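You operate a simulated robot arm through the tools that you are given. There is no shell and no other tool.

The job below is to be done with a simulated robot arm. You get a single attempt, and the scene is never put back.

Task
Tune ramp, trim and limit from the held readings.
Fine: then clear them with the white key; ramp by the chart, fewest steps; slower track up by the gap; limit one step above the current.

It is judged by the outcome, as a careful person would: the job done as asked, and still so three seconds after it is handed in. It fails if anything else is knocked over, pushed out of place, dropped, spilled or broken.

Robot
A 7-joint arm with a two-finger parallel gripper, fixed in place. Base frame: the origin is on the floor under the middle of its stand, x ahead of it, y to its left, z up; the work surface is at about z = 0.85. Readings come in m, rad, newtons and seconds.
It reaches about 1.247 m from its shoulder. Its first joint turns from -2.304 to 2.304 rad. Payload 3.91 kg.
The TCP is the grasp point between the finger pads, 0.03 m short of the fingertips. In the tool frame z runs along the fingers and y along their closing line. The gripper opens to 0.11 m. The fingers are 0.02 m wide and 0.01 m thick; the gripper's body (0.048 by 0.112 m) begins 0.055 m behind the TCP.
Orientation is that of the tool frame in the base frame, as a unit quaternion [w, x, y, z]. With the fingers straight down and closing along the base's y, the tool's x points along the base's -x, its y along +y and its z along -z.

Tools
- The arm moves only by the tool drive_tool. Its arguments are lists of equal length, an entry for each row: "hand": the finger opening in cm, from 0 to 11; "travel": the shift along the tool's x, y, z in units of 150 mm (1.0 is 150 mm), a list of three; "rot": the turn, a rotation vector about the tool's x, y, z in units of 90 degrees (1.0 is 90 degrees), a list of three. In form: {"hand": [hand, ...], "travel": [[tx, ty, tz], ...], "rot": [[rx, ry, rz], ...]}. A call has 1 to 20 rows; each row is the pose to reach, as a shift and turn from the pose commanded when the call began, along the tool's axes at that moment. A call with a number of a shift or a turn outside -1 to 1 is refused whole. Each row takes 0.2 s and may step no farther than 0.05 m and 0.15 rad from the row before; otherwise, or with a gripper value out of range, the whole call is refused. Where a pose cannot be reached the arm comes as near as it can. A force on the tool above 40 N (or 10 N above the force at the start of the call, whichever is more), or a blocked arm, ends the call early, and 0.2 s more pass. The fingers move at their own pace (about 0.108 m/s each) and stop on an object; they squeeze with about 43 N. The grip force told is the motor's: it shows also when the fingers shut on nothing. Time passes only in rows, and 0.2 s behind the last, so rows that repeat a pose let the fingers close. It gives the time, the measured TCP pose, the force on the tool (base axes), the opening and the grip force at its end, in the units of the frame above (readings bear some noise), with the torque about the TCP (base axes, N m) and any sound that the robot's microphone picked up.
- Cameras (640 x 400 px; columns grow to the right, rows downward): "scene" is fixed at [0.221, -0.4996, 1.7005]; the picture's right is [0.92, -0.38, 0.00], its down [-0.22, -0.52, -0.83] and it looks along [0.32, 0.76, -0.56] (base axes); focal length 314 px, centre (320, 200). "wrist" rides on the gripper at [0.072, 0.017, -0.103] in the tool frame; the picture's right is [-0.23, 0.97, 0.00], its down [-0.76, -0.18, -0.62] and it looks along [-0.61, -0.14, 0.78] (tool axes); focal length 222 px, centre (320, 200). There is no depth. A picture from a camera that has moved, and an enlarged one, comes with that camera's place and axes in the base frame and with its lens.
- camera(camera): a new picture of that camera. The clock stands still meanwhile.
- inspect(camera, box): a new picture of the part [left, top, right, bottom] of that camera's present view, enlarged. The clock stands still meanwhile.
- close_job(): hands the job in; it is judged then, once.

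Nothing tells you positions but the pictures and the camera data. Unless the task says otherwise, let go and move clear before handing in.

The tools are called after "Call:" as a command line: name --argument value ..., lists and objects as JSON in quotes. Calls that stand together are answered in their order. drive_tool: Moves the arm, as the interface text tells. Its arguments: {"type":"object","properties":{"hand":{"type":"array","items":{"type":"number"}},"travel":{"type":"array","items":{"type":"array","items":{"type":"number"}}},"rot":{"type":"array","items":{"type":"array","items":{"type":"number"}}}},"required":["hand","travel","rot"]} The other tools are called the same way: camera (camera) takes a picture; inspect (camera, box) takes an enlarged picture of a part of a camera's view; close_job () hands the job in.

At the start:

```text
time: 0.0
position: [0.3061, 0.498, 1.458]
orientation: [0.0, 0.0, 1.0, 0.0]
contact_force: [0.2, -0.2, 1.3]
wrist_torque: [0.0, 0.0, -0.02]
finger_gap: 0.11
grip_force: 0.0
```

scene: 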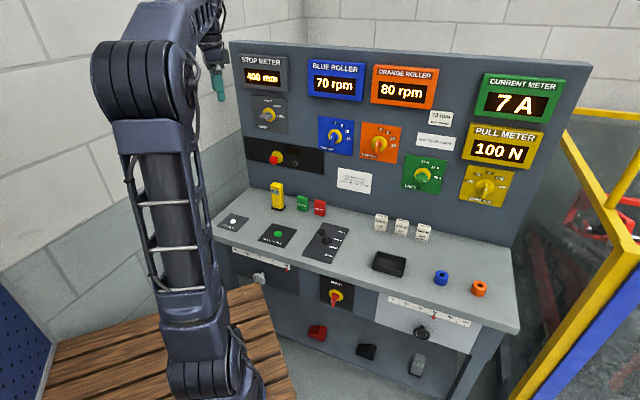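
wrist: 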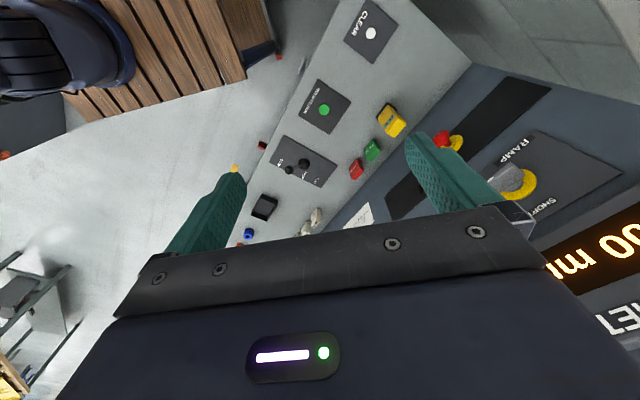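

I see a console with a back panel of meters and knobs and a worktop with buttons. I'll enlarge the panel to read the labels before moving anything.

Call:
inspect --camera "scene" --box '[230, 40, 410, 152]'

Call:
inspect --camera "scene" --box '[390, 60, 570, 172]'

Call:
inspect --camera "scene" --box '[230, 90, 390, 190]'

Call:
inspect --camera "scene" --box '[390, 100, 530, 210]'

Call:
inspect --camera "scene" --box '[210, 170, 370, 270]'

Call:
inspect --camera "scene" --box '[210, 240, 370, 340]'

Call:
inspect --camera "scene" --box '[360, 260, 520, 360]'

Call:
inspect --camera "scene" --box '[360, 200, 520, 300]'

```text
3.56 times, centred on (320, 96) of scene
camera zoom: at [0.221, -0.4996, 1.7005], right [0.92, -0.38, 0.0], down [-0.22, -0.52, -0.83], along [0.32, 0.76, -0.56], focal length 1117 px, centre (320, 570)
```

zoom: 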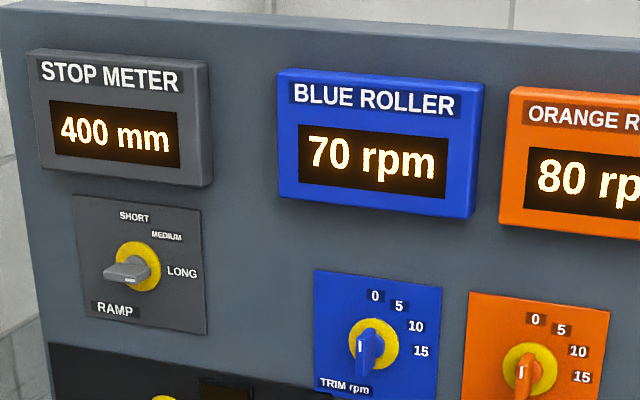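

```text
3.56 times, centred on (480, 116) of scene
camera zoom: at [0.221, -0.4996, 1.7005], right [0.92, -0.38, 0.0], down [-0.22, -0.52, -0.83], along [0.32, 0.76, -0.56], focal length 1117 px, centre (-249, 499)
```

zoom: 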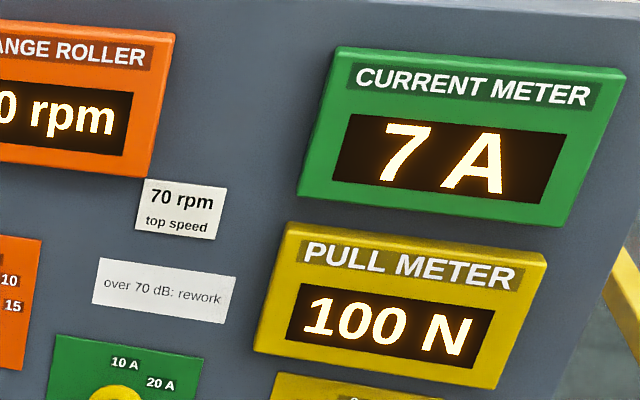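

```text
4.00 times, centred on (310, 140) of scene
camera zoom: at [0.221, -0.4996, 1.7005], right [0.92, -0.38, 0.0], down [-0.22, -0.52, -0.83], along [0.32, 0.76, -0.56], focal length 1257 px, centre (360, 440)
```

zoom: 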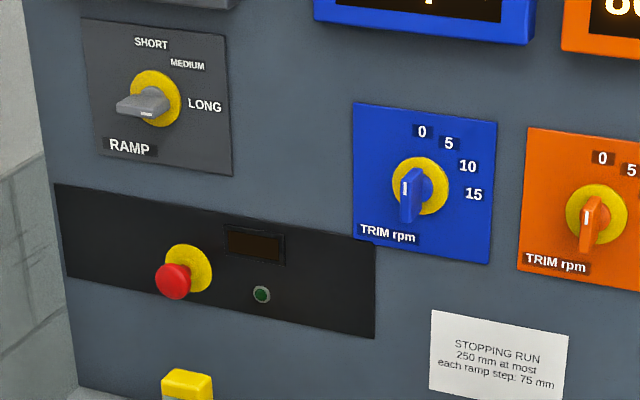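

```text
3.64 times, centred on (460, 155) of scene
camera zoom: at [0.221, -0.4996, 1.7005], right [0.92, -0.38, 0.0], down [-0.22, -0.52, -0.83], along [0.32, 0.76, -0.56], focal length 1142 px, centre (-189, 364)
```

zoom: 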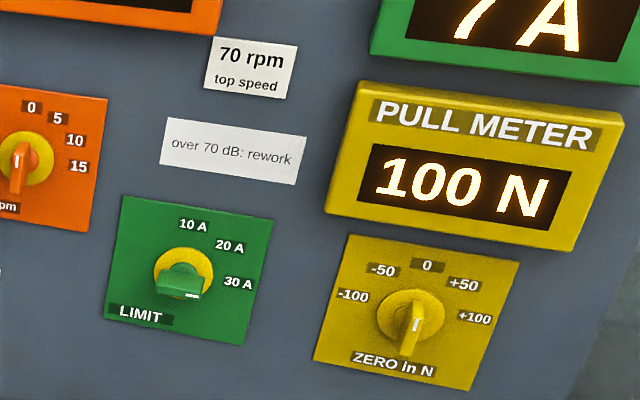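

```text
4.00 times, centred on (290, 220) of scene
camera zoom: at [0.221, -0.4996, 1.7005], right [0.92, -0.38, 0.0], down [-0.22, -0.52, -0.83], along [0.32, 0.76, -0.56], focal length 1257 px, centre (440, 120)
```

zoom: 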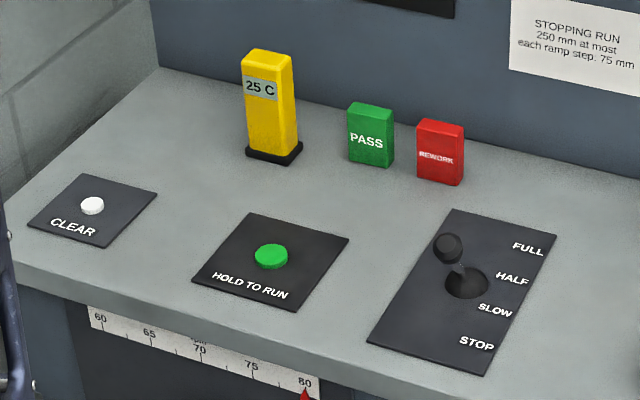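

```text
4.00 times, centred on (290, 290) of scene
camera zoom: at [0.221, -0.4996, 1.7005], right [0.92, -0.38, 0.0], down [-0.22, -0.52, -0.83], along [0.32, 0.76, -0.56], focal length 1257 px, centre (440, -160)
```

zoom: 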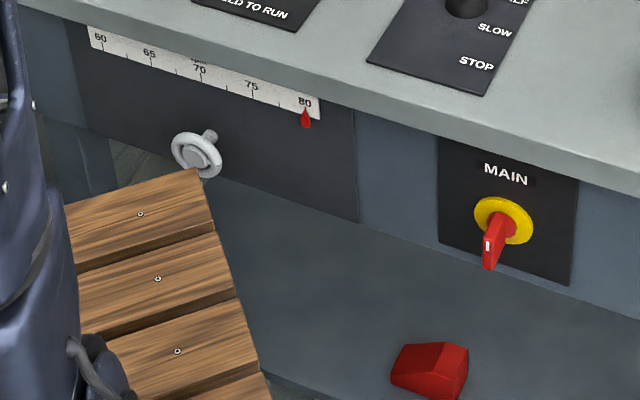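

```text
4.00 times, centred on (440, 310) of scene
camera zoom: at [0.221, -0.4996, 1.7005], right [0.92, -0.38, 0.0], down [-0.22, -0.52, -0.83], along [0.32, 0.76, -0.56], focal length 1257 px, centre (-160, -240)
```

zoom: 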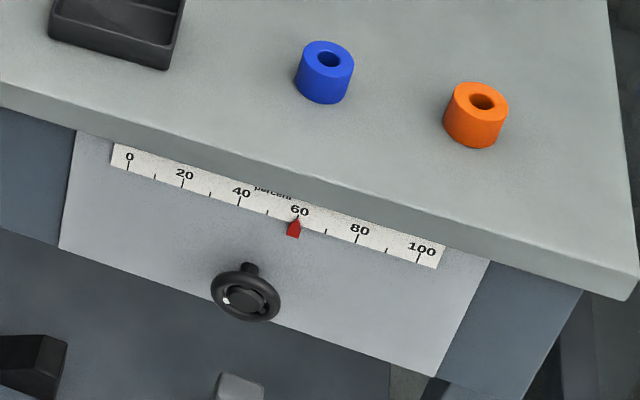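

```text
4.00 times, centred on (440, 250) of scene
camera zoom: at [0.221, -0.4996, 1.7005], right [0.92, -0.38, 0.0], down [-0.22, -0.52, -0.83], along [0.32, 0.76, -0.56], focal length 1257 px, centre (-160, 0)
```

zoom: 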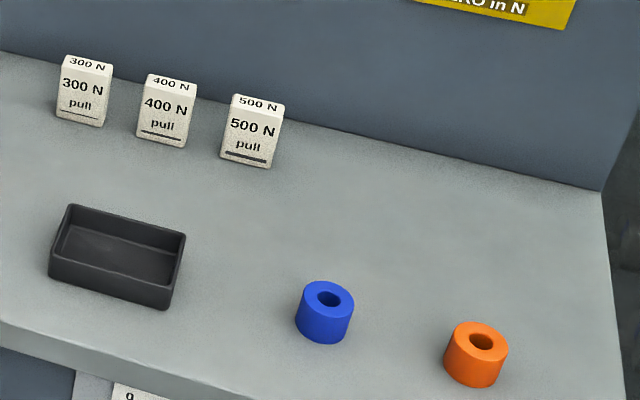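

The layout is readable: stop 400 mm, blue 70 rpm, orange 80 rpm, current 7 A. Next I'm zooming closer on each knob to see where each pointer sits now.

Call:
inspect --camera "scene" --box '[245, 90, 293, 138]'

Call:
inspect --camera "scene" --box '[312, 110, 360, 158]'

Call:
inspect --camera "scene" --box '[400, 150, 450, 200]'

Call:
inspect --camera "scene" --box '[355, 115, 405, 165]'

Call:
inspect --camera "wrist" --box '[480, 100, 640, 260]'

Call:
inspect --camera "scene" --box '[325, 160, 385, 200]'

Call:
inspect --camera "scene" --box '[260, 140, 330, 180]'

```text
8.33 times, centred on (269, 114) of scene
camera zoom: at [0.221, -0.4996, 1.7005], right [0.92, -0.38, 0.0], down [-0.22, -0.52, -0.83], along [0.32, 0.76, -0.56], focal length 2618 px, centre (745, 917)
```

zoom: 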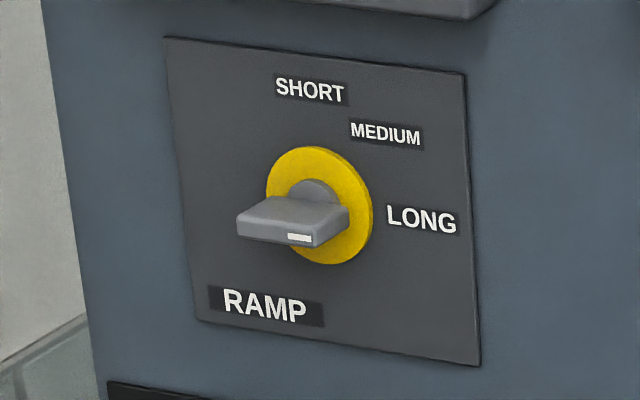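

```text
8.33 times, centred on (336, 134) of scene
camera zoom: at [0.221, -0.4996, 1.7005], right [0.92, -0.38, 0.0], down [-0.22, -0.52, -0.83], along [0.32, 0.76, -0.56], focal length 2618 px, centre (187, 750)
```

zoom: 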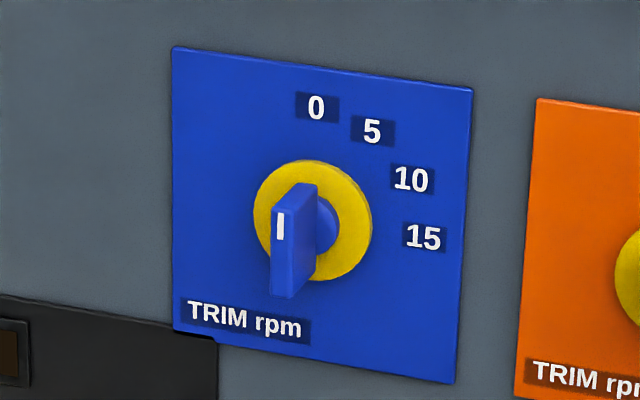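

```text
8.00 times, centred on (425, 175) of scene
camera zoom: at [0.221, -0.4996, 1.7005], right [0.92, -0.38, 0.0], down [-0.22, -0.52, -0.83], along [0.32, 0.76, -0.56], focal length 2514 px, centre (-520, 400)
```

zoom: 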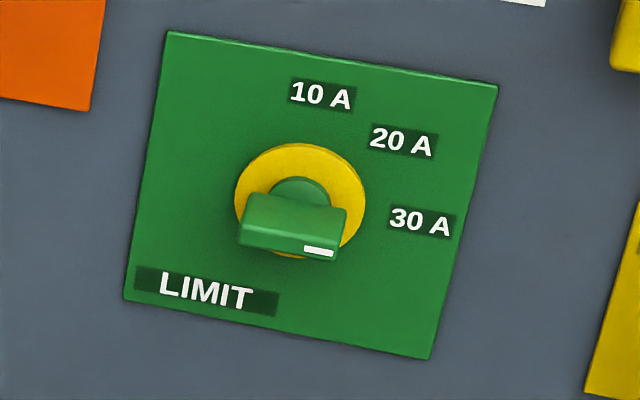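

```text
8.00 times, centred on (380, 140) of scene
camera zoom: at [0.221, -0.4996, 1.7005], right [0.92, -0.38, 0.0], down [-0.22, -0.52, -0.83], along [0.32, 0.76, -0.56], focal length 2514 px, centre (-160, 680)
```

zoom: 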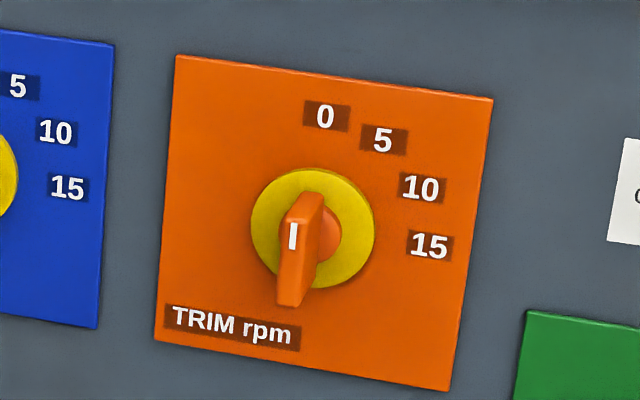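

```text
2.50 times, centred on (560, 180) of wrist
camera zoom: at [0.2341, 0.5151, 1.5624], right [0.23, 0.97, 0.0], down [0.76, -0.18, 0.62], along [0.61, -0.14, -0.78], focal length 555 px, centre (-280, 250)
```

zoom: 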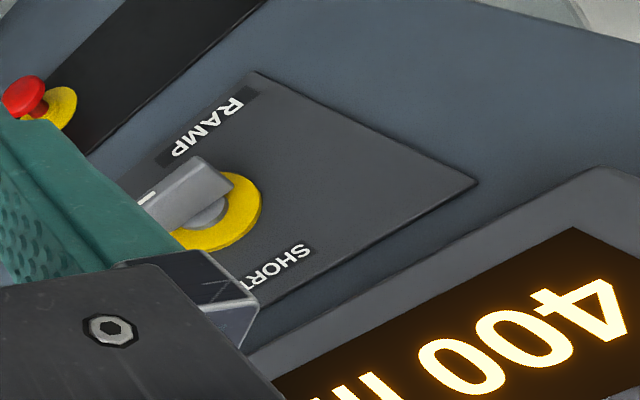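

```text
10.00 times, centred on (355, 180) of scene
camera zoom: at [0.221, -0.4996, 1.7005], right [0.92, -0.38, 0.0], down [-0.22, -0.52, -0.83], along [0.32, 0.76, -0.56], focal length 3142 px, centre (-30, 400)
```

zoom: 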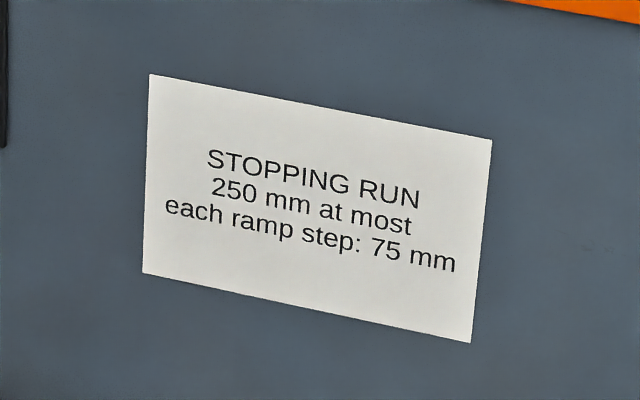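

```text
9.14 times, centred on (295, 160) of scene
camera zoom: at [0.221, -0.4996, 1.7005], right [0.92, -0.38, 0.0], down [-0.22, -0.52, -0.83], along [0.32, 0.76, -0.56], focal length 2873 px, centre (549, 566)
```

zoom: 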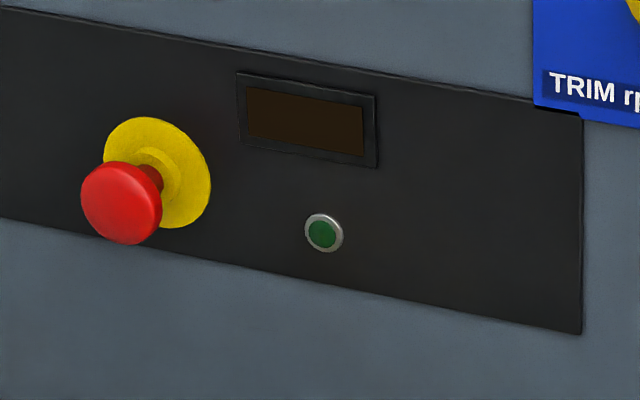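

All three knobs show clearly: RAMP is on LONG, blue TRIM is on 0, and LIMIT is on 30 A. The targets are:
- **RAMP:** SHORT, since 400 − 2×75 = 250 mm.
- **Blue TRIM:** 10, the gap between 80 and 70 rpm.
- **LIMIT:** 10 A, the first step above 7 A.
- **CLEAR:** pressed last.

The panel looks vertical, at 45° in the base frame, about 0.94 m out. I'll now swing the tool to point horizontally at it from a safe distance.

Call:
drive_tool --hand '[5, 5, 5, 5, 5, 5, 5, 5, 5, 5, 5, 5, 5, 5, 5, 5]' --travel '[[-0.0218, 0.0556, 0.0617], [-0.0436, 0.1113, 0.1234], [-0.0654, 0.1669, 0.1851], [-0.0872, 0.2225, 0.2468], [-0.1091, 0.2781, 0.3084], [-0.1309, 0.3338, 0.3701], [-0.1527, 0.3894, 0.4318], [-0.1745, 0.445, 0.4935], [-0.1963, 0.5006, 0.5552], [-0.2181, 0.5563, 0.6169], [-0.2399, 0.6119, 0.6786], [-0.2618, 0.6675, 0.7403], [-0.2836, 0.7231, 0.8019], [-0.3054, 0.7788, 0.8636], [-0.3272, 0.8344, 0.9253], [-0.349, 0.89, 0.987]]' --rot '[[-0.0244, -0.059, -0.0244], [-0.0489, -0.118, -0.0489], [-0.0733, -0.1769, -0.0733], [-0.0977, -0.2359, -0.0977], [-0.1222, -0.2949, -0.1222], [-0.1466, -0.3539, -0.1466], [-0.171, -0.4129, -0.171], [-0.1955, -0.4719, -0.1955], [-0.2199, -0.5308, -0.2199], [-0.2443, -0.5898, -0.2443], [-0.2687, -0.6488, -0.2687], [-0.2932, -0.7078, -0.2932], [-0.3176, -0.7668, -0.3176], [-0.342, -0.8257, -0.342], [-0.3665, -0.8847, -0.3665], [-0.3909, -0.9437, -0.3909]]'

```text
time: 3.4
position: [0.3577, 0.6317, 1.3089]
orientation: [0.655, -0.269, 0.652, 0.271]
contact_force: [-0.6, -0.5, -0.3]
wrist_torque: [-0.05, 0.0, 0.01]
finger_gap: 0.0499
grip_force: 0.0
```

Call:
camera --camera "wrist"

Call:
camera --camera "scene"

```text
taken
camera wrist: at [0.274, 0.5705, 1.2384], right [-0.69, 0.69, 0.23], down [-0.32, -0.57, 0.76], along [0.65, 0.45, 0.61], focal length 222 px, centre (320, 200)
```

wrist: 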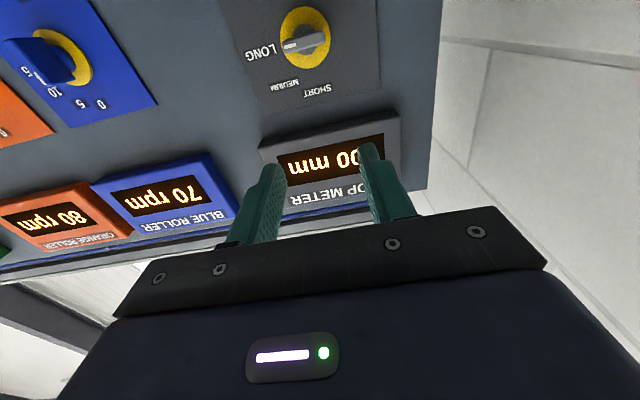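

```text
taken
```

scene: 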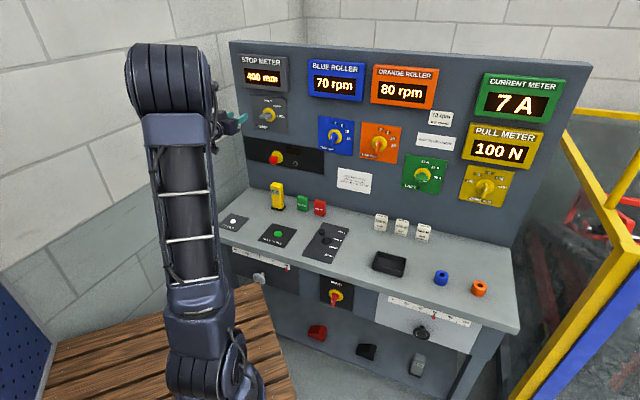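

The tool now points square at the panel, and my estimates of the ramp knob agree within about 5 mm (around [0.525, 0.793, 1.249]). Next I roll 90° so the fingers close vertically across the horizontal bar, and come closer to measure.

Call:
drive_tool --hand '[5, 5, 5, 5, 5, 5, 5, 5, 5, 5, 5, 5]' --travel '[[0.0339, -0.0012, 0.06], [0.0678, -0.0023, 0.12], [0.1018, -0.0035, 0.18], [0.1357, -0.0047, 0.24], [0.1696, -0.0058, 0.3], [0.2035, -0.007, 0.36], [0.2374, -0.0082, 0.42], [0.2713, -0.0093, 0.48], [0.3053, -0.0105, 0.54], [0.3392, -0.0117, 0.6], [0.3731, -0.0128, 0.66], [0.407, -0.014, 0.72]]' --rot '[[0, 0, 0.0833], [0, 0, 0.1667], [0, 0, 0.25], [0, 0, 0.3333], [0, 0, 0.4167], [0, 0, 0.5], [0, 0, 0.5833], [0, 0, 0.6667], [0, 0, 0.75], [0, 0, 0.8333], [0, 0, 0.9167], [0, 0, 1.0]]'

Call:
camera --camera "wrist"

Call:
camera --camera "scene"

```text
time: 6.0
position: [0.436, 0.7046, 1.252]
orientation: [0.271, 0.271, 0.655, 0.651]
contact_force: [0.7, 0.0, -0.2]
wrist_torque: [-0.02, 0.03, 0.0]
finger_gap: 0.05
grip_force: 0.0
```

```text
taken
camera wrist: at [0.3117, 0.6835, 1.269], right [0.16, -0.16, 0.97], down [0.1, -0.98, -0.17], along [0.98, 0.12, -0.15], focal length 222 px, centre (320, 200)
```

wrist: 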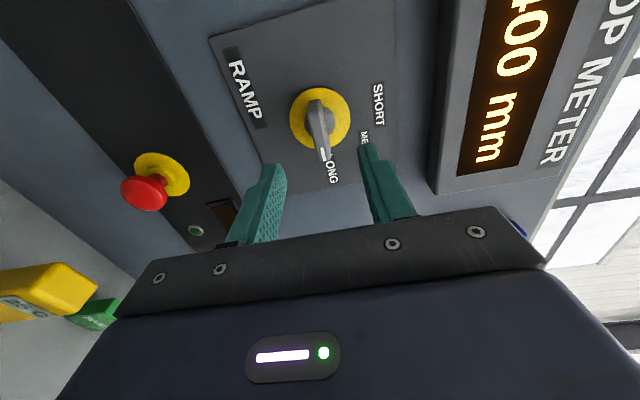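

```text
taken
```

scene: 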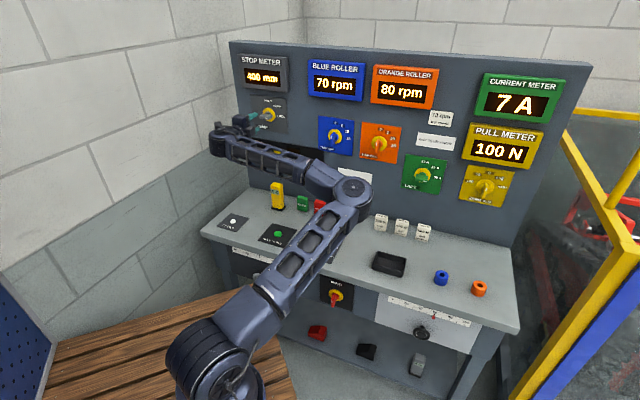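

The tool reached the pre-grasp pose, but the arm's elbow swung out low over the table. I'll check that nothing was touched, and zoom the wrist view to measure the knob.

Call:
inspect --camera "scene" --box '[200, 90, 400, 215]'

Call:
inspect --camera "scene" --box '[180, 180, 440, 342]'

Call:
inspect --camera "wrist" --box '[240, 60, 400, 220]'

```text
3.20 times, centred on (300, 152) of scene
camera zoom: at [0.221, -0.4996, 1.7005], right [0.92, -0.38, 0.0], down [-0.22, -0.52, -0.83], along [0.32, 0.76, -0.56], focal length 1005 px, centre (384, 352)
```

zoom: 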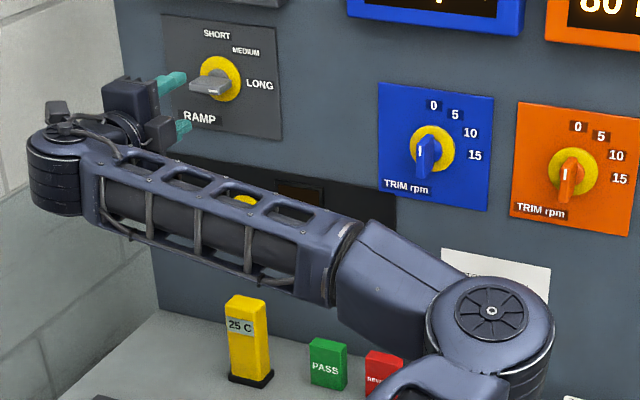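

```text
2.46 times, centred on (310, 261) of scene
camera zoom: at [0.221, -0.4996, 1.7005], right [0.92, -0.38, 0.0], down [-0.22, -0.52, -0.83], along [0.32, 0.76, -0.56], focal length 773 px, centre (345, 50)
```

zoom: 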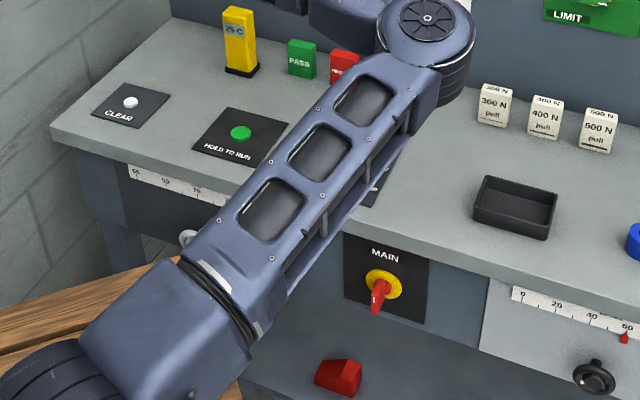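

```text
2.50 times, centred on (320, 140) of wrist
camera zoom: at [0.3117, 0.6835, 1.269], right [0.16, -0.16, 0.97], down [0.1, -0.98, -0.17], along [0.98, 0.12, -0.15], focal length 555 px, centre (320, 350)
```

zoom: 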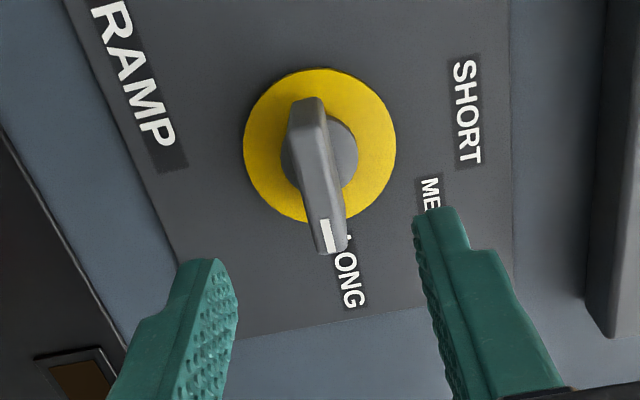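

Nothing was disturbed, and the knob axis lies within about 1–2 mm of the TCP axis. I'll advance straight in about 8 cm, then check the fingers around the bar before closing.

Call:
drive_tool --hand '[5, 5, 5, 5, 5, 5]' --travel '[[-0.001, 0, 0.09], [-0.002, 0, 0.18], [-0.004, 0, 0.27], [-0.005, 0, 0.36], [-0.006, 0, 0.45], [-0.007, 0, 0.53]]' --rot '[[0, 0, 0], [0, 0, 0], [0, 0, 0], [0, 0, 0], [0, 0, 0], [0, 0, 0]]'

Call:
camera --camera "wrist"

Call:
inspect --camera "scene" --box '[200, 70, 400, 195]'

```text
time: 7.4
position: [0.4925, 0.7633, 1.2522]
orientation: [0.27, 0.269, 0.657, 0.65]
contact_force: [0.4, 0.6, -0.4]
wrist_torque: [-0.03, 0.01, 0.01]
finger_gap: 0.0502
grip_force: 0.1
```

```text
taken
camera wrist: at [0.3688, 0.7412, 1.2694], right [0.16, -0.15, 0.97], down [0.1, -0.98, -0.17], along [0.98, 0.12, -0.15], focal length 222 px, centre (320, 200)
```

wrist: 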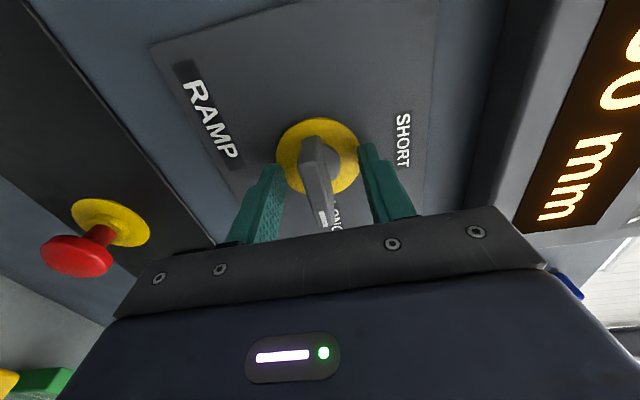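

```text
3.20 times, centred on (300, 132) of scene
camera zoom: at [0.221, -0.4996, 1.7005], right [0.92, -0.38, 0.0], down [-0.22, -0.52, -0.83], along [0.32, 0.76, -0.56], focal length 1005 px, centre (384, 416)
```

zoom: 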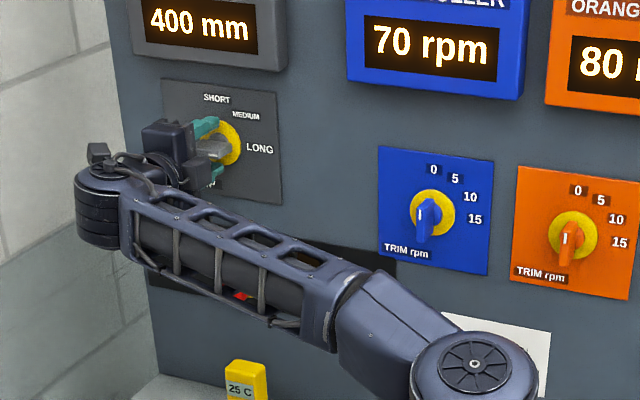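

Call:
inspect --camera "wrist" --box '[220, 100, 420, 240]'

```text
2.86 times, centred on (320, 170) of wrist
camera zoom: at [0.3688, 0.7412, 1.2694], right [0.16, -0.15, 0.97], down [0.1, -0.98, -0.17], along [0.98, 0.12, -0.15], focal length 635 px, centre (320, 286)
```

zoom: 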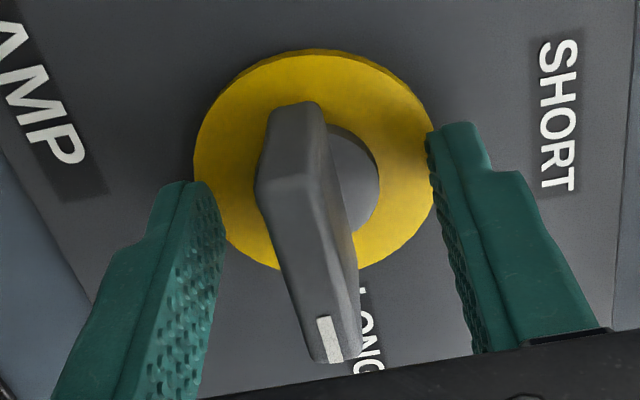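

The bar sits between the fingers but about 2–3 mm low of centre. I'll shift down slightly, narrow the fingers to 2.4 cm and look again before gripping.

Call:
drive_tool --hand '[5, 3, 2.4, 2.4]' --travel '[[0, -0.0167, 0], [0, -0.0167, 0], [0, -0.0167, 0], [0, -0.0167, 0]]' --rot '[[0, 0, 0], [0, 0, 0], [0, 0, 0], [0, 0, 0]]'

Call:
inspect --camera "wrist" --box '[220, 100, 420, 240]'

```text
time: 8.4
position: [0.4923, 0.7629, 1.2502]
orientation: [0.27, 0.271, 0.657, 0.649]
contact_force: [0.9, -0.2, 0.6]
wrist_torque: [0.0, 0.02, 0.0]
finger_gap: 0.0239
grip_force: 0.1
```

```text
2.86 times, centred on (320, 170) of wrist
camera zoom: at [0.3691, 0.741, 1.2683], right [0.16, -0.15, 0.97], down [0.1, -0.98, -0.17], along [0.98, 0.12, -0.15], focal length 635 px, centre (320, 286)
```

zoom: 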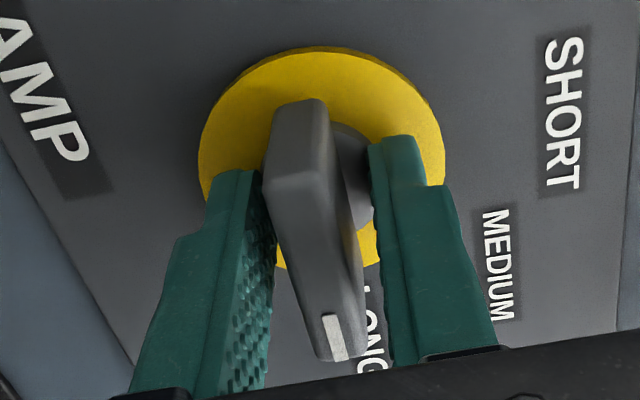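

The fingers are clear, and the bar still looks about 2 mm low of centre. I'll shift down a touch more and close gradually while watching the force.

Call:
drive_tool --hand '[2.4, 2.0, 1.7, 1.7]' --travel '[[0, -0.01, 0], [0, -0.01, 0], [0, -0.01, 0], [0, -0.01, 0]]' --rot '[[0, 0, 0], [0, 0, 0], [0, 0, 0], [0, 0, 0]]'

Call:
inspect --camera "wrist" --box '[220, 100, 420, 240]'

```text
time: 9.4
position: [0.4939, 0.7607, 1.2506]
orientation: [0.269, 0.27, 0.658, 0.65]
contact_force: [0.3, 0.1, 0.9]
wrist_torque: [0.0, 0.0, -0.01]
finger_gap: 0.0173
grip_force: 0.0
out of reach, approached as far as the arm can: row 1, 2, 3, 4
```

```text
2.86 times, centred on (320, 170) of wrist
camera zoom: at [0.3702, 0.7402, 1.2681], right [0.16, -0.15, 0.97], down [0.1, -0.98, -0.17], along [0.98, 0.12, -0.15], focal length 635 px, centre (320, 286)
```

zoom: 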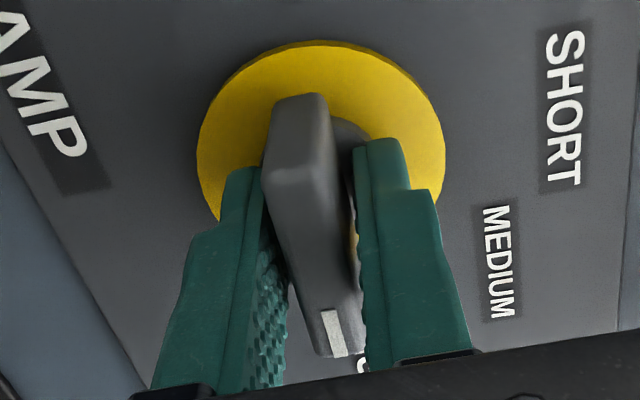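

The arm reports being near its reach limit in this posture, but the bar is now well between the pads. I'll close to grip it and check the forces.

Call:
drive_tool --hand '[1.4, 1.2, 1.0, 0.5]' --travel '[[0, 0, 0], [0, 0, 0], [0, 0, 0], [0, 0, 0]]' --rot '[[0, 0, 0], [0, 0, 0], [0, 0, 0], [0, 0, 0]]'

Call:
inspect --camera "wrist" --box '[220, 100, 420, 240]'

```text
time: 10.4
position: [0.4948, 0.7615, 1.2504]
orientation: [0.269, 0.27, 0.657, 0.65]
contact_force: [0.1, 0.3, -0.6]
wrist_torque: [1.11, -1.12, 0.05]
finger_gap: 0.0121
grip_force: 45.5
```

```text
2.86 times, centred on (320, 170) of wrist
camera zoom: at [0.3701, 0.7402, 1.2682], right [0.16, -0.15, 0.97], down [0.1, -0.98, -0.17], along [0.98, 0.12, -0.15], focal length 635 px, centre (320, 286)
```

zoom: 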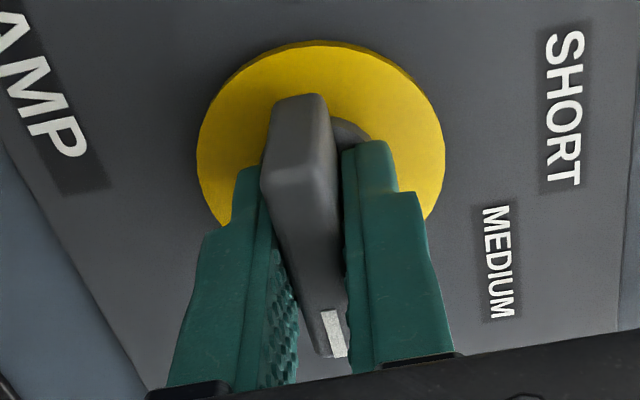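

The bar is gripped (12 mm, 45 N) with little net force. I'll turn counter-clockwise (as seen from the front) in small stages, starting with about 22°.

Call:
drive_tool --hand '[0.5, 0.5, 0.5, 0.5]' --travel '[[0, 0, 0], [0, 0, 0], [0, 0, 0], [0, 0, 0]]' --rot '[[0, 0, -0.0625], [0, 0, -0.125], [0, 0, -0.1875], [0, 0, -0.25]]'

Call:
camera --camera "wrist"

Call:
camera --camera "scene"

```text
time: 11.4
position: [0.4943, 0.7613, 1.2499]
orientation: [0.393, 0.138, 0.693, 0.588]
contact_force: [2.3, 8.6, 8.6]
wrist_torque: [-0.23, 0.27, 0.1]
finger_gap: 0.012
grip_force: 45.2
```

```text
taken
camera wrist: at [0.3695, 0.7409, 1.2383], right [-0.12, 0.11, 0.99], down [0.1, -0.99, 0.13], along [0.99, 0.12, 0.1], focal length 222 px, centre (320, 200)
```

wrist: 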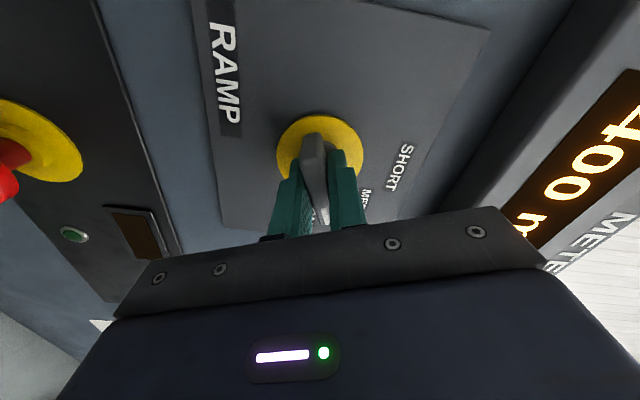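

```text
taken
```

scene: 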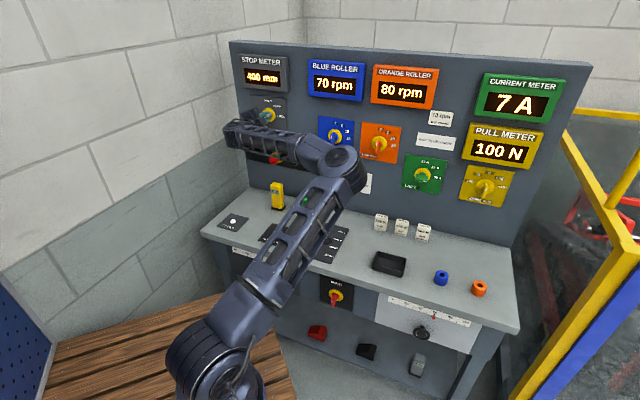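

The knob follows the grip, forces stay low and the elbow is rising clear. I'll continue the turn to the full 90° (SHORT).

Call:
drive_tool --hand '[0.5, 0.5, 0.5, 0.5, 0.5, 0.5, 0.5, 0.5, 0.5, 0.5]' --travel '[[0, 0, 0], [0, 0, 0], [0, 0, 0], [0, 0, 0], [0, 0, 0], [0, 0, 0], [0, 0, 0], [0, 0, 0], [0, 0, 0], [0, 0, 0]]' --rot '[[0, 0, -0.075], [0, 0, -0.15], [0, 0, -0.225], [0, 0, -0.3], [0, 0, -0.375], [0, 0, -0.45], [0, 0, -0.525], [0, 0, -0.6], [0, 0, -0.675], [0, 0, -0.75]]'

Call:
camera --camera "wrist"

Call:
camera --camera "scene"

```text
time: 13.6
position: [0.4943, 0.7625, 1.2504]
orientation: [0.653, -0.271, 0.653, 0.271]
contact_force: [-2.1, 19.8, 13.2]
wrist_torque: [-0.05, 0.16, 0.02]
finger_gap: 0.0117
grip_force: 45.0
```

```text
taken
camera wrist: at [0.4094, 0.7011, 1.1783], right [-0.69, 0.69, 0.23], down [-0.32, -0.57, 0.76], along [0.65, 0.45, 0.61], focal length 222 px, centre (320, 200)
```

wrist: 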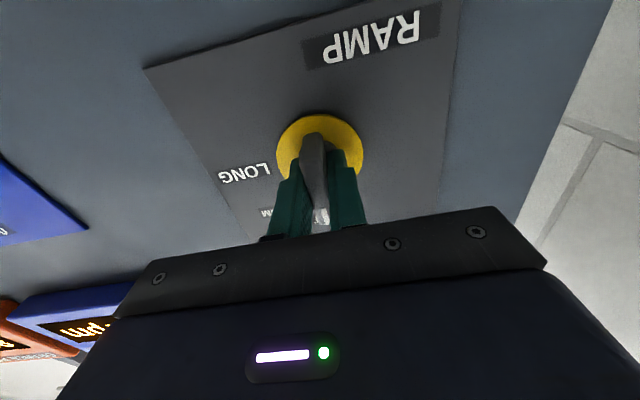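

```text
taken
```

scene: 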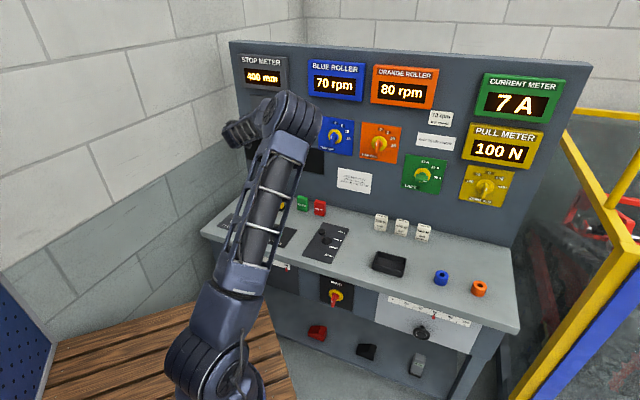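

The bar is now vertical, pointing at SHORT. I'll open the fingers, back straight out, and verify.

Call:
drive_tool --hand '[3, 5, 5, 5, 5, 5, 5, 5]' --travel '[[0, 0, 0], [0, 0, 0], [0, 0, -0.1], [0, 0, -0.2], [0, 0, -0.35], [0, 0, -0.5], [0, 0, -0.65], [0, 0, -0.8]]' --rot '[[0, 0, 0], [0, 0, 0], [0, 0, 0], [0, 0, 0], [0, 0, 0], [0, 0, 0], [0, 0, 0], [0, 0, 0]]'

Call:
camera --camera "wrist"

Call:
camera --camera "scene"

```text
time: 15.4
position: [0.4101, 0.6779, 1.249]
orientation: [0.653, -0.27, 0.653, 0.27]
contact_force: [-0.7, -0.1, 0.5]
wrist_torque: [0.01, 0.01, 0.01]
finger_gap: 0.0502
grip_force: 0.0
```

```text
taken
camera wrist: at [0.3251, 0.6164, 1.1772], right [-0.69, 0.69, 0.23], down [-0.32, -0.57, 0.76], along [0.65, 0.45, 0.61], focal length 222 px, centre (320, 200)
```

wrist: 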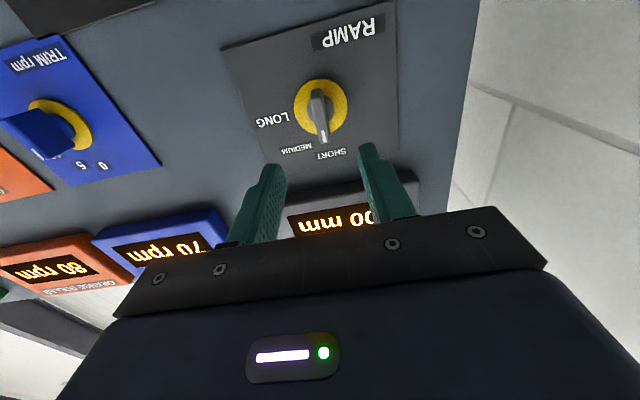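

```text
taken
```

scene: 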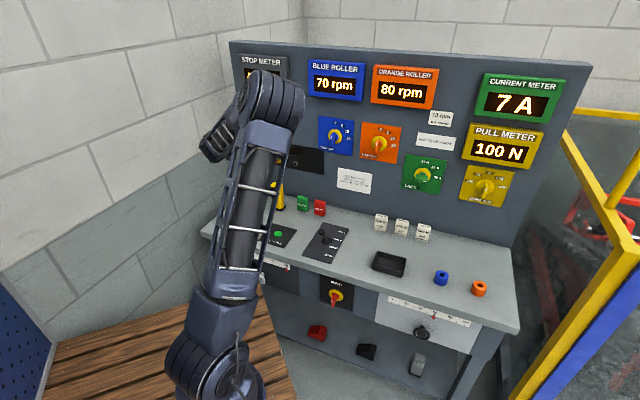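

RAMP looks to be on SHORT; I'll confirm with a zoom. Then I move sideways to the blue TRIM knob, keeping the tool level and clear of the panel.

Call:
inspect --camera "wrist" --box '[240, 40, 400, 180]'

Call:
drive_tool --hand '[5, 5, 5, 5, 5, 5]' --travel '[[0.03, -0.15, 0], [0.06, -0.32, 0], [0.09, -0.49, 0], [0.12, -0.66, 0], [0.15, -0.83, 0], [0.18, -1.0, 0]]' --rot '[[0, 0, 0], [0, 0, 0], [0, 0, 0], [0, 0, 0], [0, 0, 0], [0, 0, 0]]'

Call:
drive_tool --hand '[5, 5, 5, 5, 5, 5]' --travel '[[0.025, -0.17, 0.035], [0.05, -0.34, 0.07], [0.075, -0.51, 0.105], [0.1, -0.68, 0.14], [0.125, -0.84, 0.175], [0.147, -0.996, 0.207]]' --rot '[[0, 0, 0], [0, 0, 0], [0, 0, 0], [0, 0, 0], [0, 0, 0], [0, 0, 0]]'

Call:
camera --camera "wrist"

Call:
camera --camera "scene"

```text
2.86 times, centred on (320, 110) of wrist
camera zoom: at [0.3251, 0.6164, 1.1772], right [-0.69, 0.69, 0.23], down [-0.32, -0.57, 0.76], along [0.65, 0.45, 0.61], focal length 635 px, centre (320, 457)
```

zoom: 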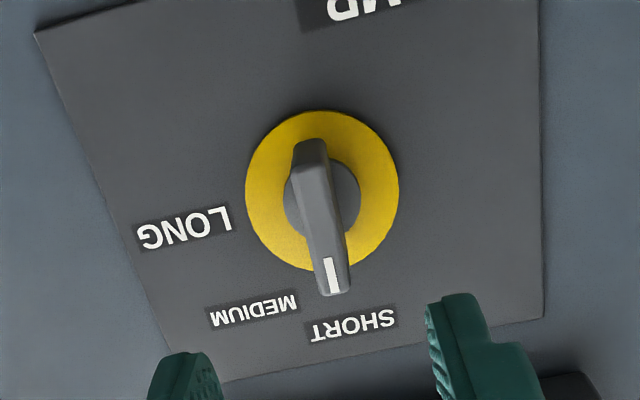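

```text
time: 16.8
position: [0.5148, 0.5715, 1.2231]
orientation: [0.653, -0.271, 0.653, 0.271]
contact_force: [-0.9, 0.1, -0.4]
wrist_torque: [0.03, -0.01, -0.02]
finger_gap: 0.0499
grip_force: 0.1
```

```text
time: 18.2
position: [0.6408, 0.4874, 1.2022]
orientation: [0.655, -0.27, 0.652, 0.27]
contact_force: [-1.0, 0.1, -0.3]
wrist_torque: [-0.08, 0.03, -0.1]
finger_gap: 0.0501
grip_force: 0.0
```

```text
taken
camera wrist: at [0.5572, 0.4266, 1.1295], right [-0.69, 0.69, 0.23], down [-0.32, -0.57, 0.76], along [0.65, 0.45, 0.61], focal length 222 px, centre (320, 200)
```

wrist: 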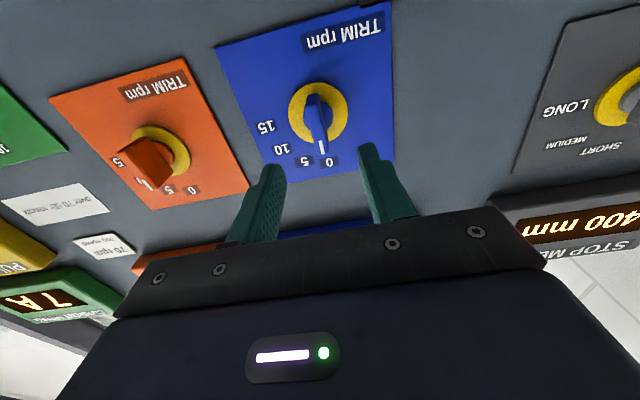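

```text
taken
```

scene: 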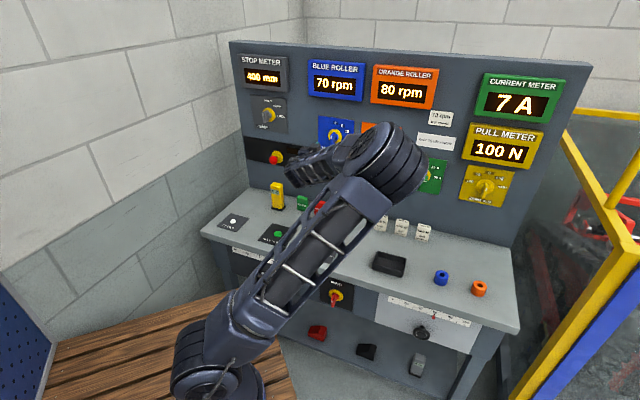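

RAMP is confirmed on SHORT. I'm now in front of the blue TRIM knob, which still points to 0, and will zoom in to measure alignment.

Call:
inspect --camera "wrist" --box '[240, 50, 400, 190]'

```text
2.86 times, centred on (320, 120) of wrist
camera zoom: at [0.5572, 0.4266, 1.1295], right [-0.69, 0.69, 0.23], down [-0.32, -0.57, 0.76], along [0.65, 0.45, 0.61], focal length 635 px, centre (320, 429)
```

zoom: 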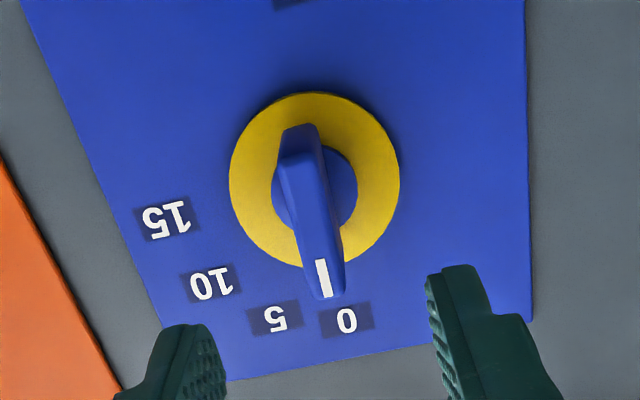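

The knob is about 2 mm off the tool axis, which is easy to correct. Before gripping I'll dry-run the 60° clockwise roll in free air, to check reach and elbow clearance.

Call:
drive_tool --hand '[5, 5, 5, 5, 5, 5, 5, 5]' --travel '[[0, 0, 0], [0, 0, 0], [0, 0, 0], [0, 0, 0], [0, 0, 0], [0, 0, 0], [0, 0, 0], [0, 0, 0]]' --rot '[[0, 0, 0.0833], [0, 0, 0.1667], [0, 0, 0.25], [0, 0, 0.3333], [0, 0, 0.4167], [0, 0, 0.5], [0, 0, 0.5833], [0, 0, 0.6667]]'

Call:
camera --camera "scene"

Call:
camera --camera "wrist"

```text
time: 20.0
position: [0.643, 0.4877, 1.2001]
orientation: [0.429, 0.093, 0.701, 0.562]
contact_force: [0.2, 0.3, -0.2]
wrist_torque: [-0.02, 0.01, 0.0]
finger_gap: 0.0503
grip_force: 0.0
```

```text
taken
```

scene: 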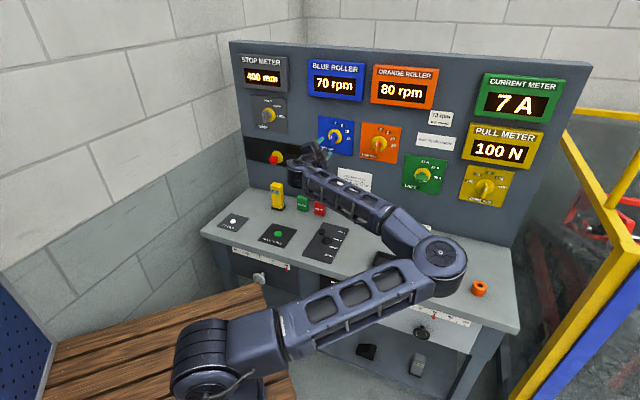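

```text
taken
camera wrist: at [0.5196, 0.4646, 1.1793], right [-0.2, 0.2, 0.96], down [0.09, -0.97, 0.23], along [0.97, 0.13, 0.18], focal length 222 px, centre (320, 200)
```

wrist: 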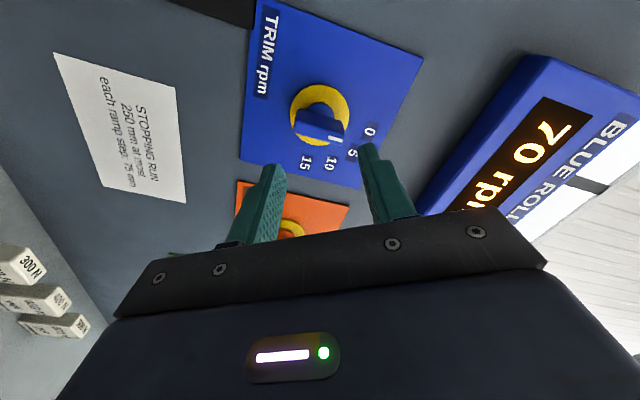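

The roll is reachable with no contact and the elbow stays well above the table items. I'll roll back, centre on the knob and advance.

Call:
drive_tool --hand '[5, 5, 5, 5, 5, 5, 5, 5, 5]' --travel '[[0, 0, 0], [0, 0, 0], [0, 0, 0], [0, 0, 0], [0, 0, 0], [0, 0, 0], [0, 0, 0], [0, 0, 0], [0, 0, 0]]' --rot '[[0, 0, -0.0833], [0, 0, -0.1667], [0, 0, -0.25], [0, 0, -0.3333], [0, 0, -0.4167], [0, 0, -0.5], [0, 0, -0.5833], [0, 0, -0.6667], [0, 0, -0.6667]]'

Call:
drive_tool --hand '[5, 5, 5, 5, 5, 5]' --travel '[[0.002, -0.003, 0.09], [0.004, -0.006, 0.18], [0.006, -0.009, 0.27], [0.008, -0.012, 0.36], [0.01, -0.0133, 0.43], [0.01, -0.0133, 0.48]]' --rot '[[0, 0, 0], [0, 0, 0], [0, 0, 0], [0, 0, 0], [0, 0, 0], [0, 0, 0]]'

Call:
camera --camera "wrist"

Call:
inspect --camera "wrist" --box '[220, 90, 420, 230]'

```text
time: 22.0
position: [0.6427, 0.4873, 1.2]
orientation: [0.654, -0.27, 0.653, 0.27]
contact_force: [0.8, -0.4, 0.2]
wrist_torque: [-0.02, -0.02, 0.01]
finger_gap: 0.0501
grip_force: 0.1
```

```text
time: 23.4
position: [0.6965, 0.5377, 1.2]
orientation: [0.653, -0.271, 0.654, 0.27]
contact_force: [-0.9, 0.0, 0.4]
wrist_torque: [0.02, -0.02, 0.0]
finger_gap: 0.0503
grip_force: 0.1
```

```text
taken
camera wrist: at [0.6108, 0.4762, 1.1277], right [-0.69, 0.69, 0.23], down [-0.32, -0.57, 0.76], along [0.65, 0.45, 0.61], focal length 222 px, centre (320, 200)
```

wrist: 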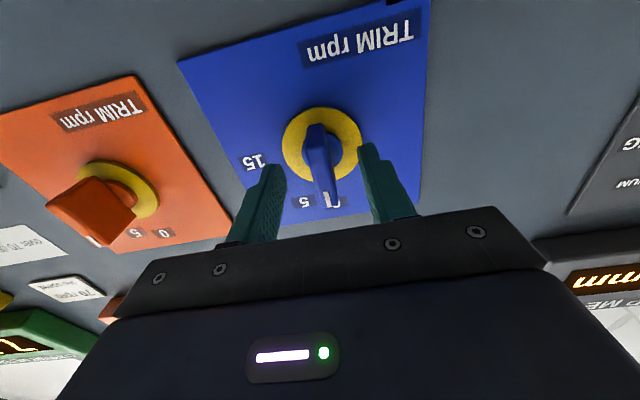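

```text
2.86 times, centred on (320, 160) of wrist
camera zoom: at [0.6108, 0.4762, 1.1277], right [-0.69, 0.69, 0.23], down [-0.32, -0.57, 0.76], along [0.65, 0.45, 0.61], focal length 635 px, centre (320, 314)
```

zoom: 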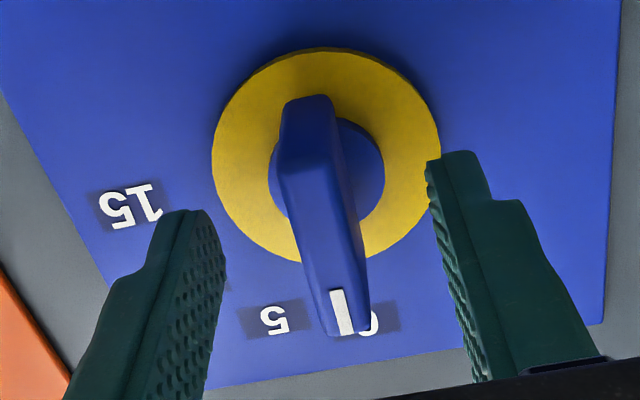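

The knob is about 1.5 mm to the left of the tool axis. I'll correct that, advance the last 1.5 cm and close on the bar gently.

Call:
drive_tool --hand '[5, 5, 3, 2, 1.6, 1.4, 1.2, 0.5, 0.5]' --travel '[[0, 0.01, 0.05], [0, 0.01, 0.1], [0, 0.01, 0.1], [0, 0.01, 0.1], [0, 0.01, 0.1], [0, 0.01, 0.1], [0, 0.01, 0.1], [0, 0.01, 0.1], [0, 0.01, 0.1]]' --rot '[[0, 0, 0], [0, 0, 0], [0, 0, 0], [0, 0, 0], [0, 0, 0], [0, 0, 0], [0, 0, 0], [0, 0, 0], [0, 0, 0]]'

Call:
inspect --camera "wrist" --box '[220, 90, 420, 230]'

```text
time: 25.4
position: [0.704, 0.5494, 1.1995]
orientation: [0.654, -0.271, 0.653, 0.271]
contact_force: [-3.9, 6.8, 0.3]
wrist_torque: [-0.12, 0.16, -0.12]
finger_gap: 0.0118
grip_force: 44.8
```

```text
2.86 times, centred on (320, 160) of wrist
camera zoom: at [0.6196, 0.4872, 1.1274], right [-0.69, 0.69, 0.23], down [-0.31, -0.57, 0.76], along [0.65, 0.45, 0.61], focal length 635 px, centre (320, 314)
```

zoom: 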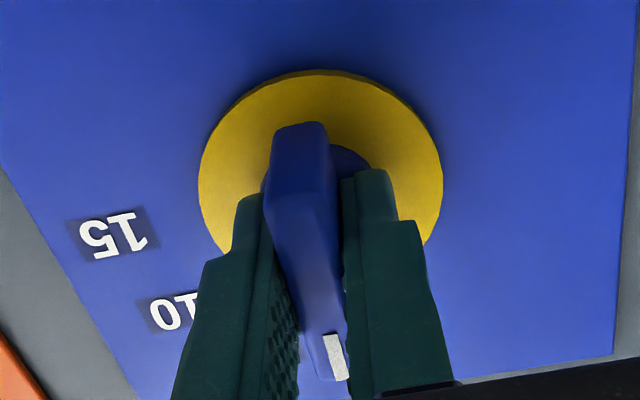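

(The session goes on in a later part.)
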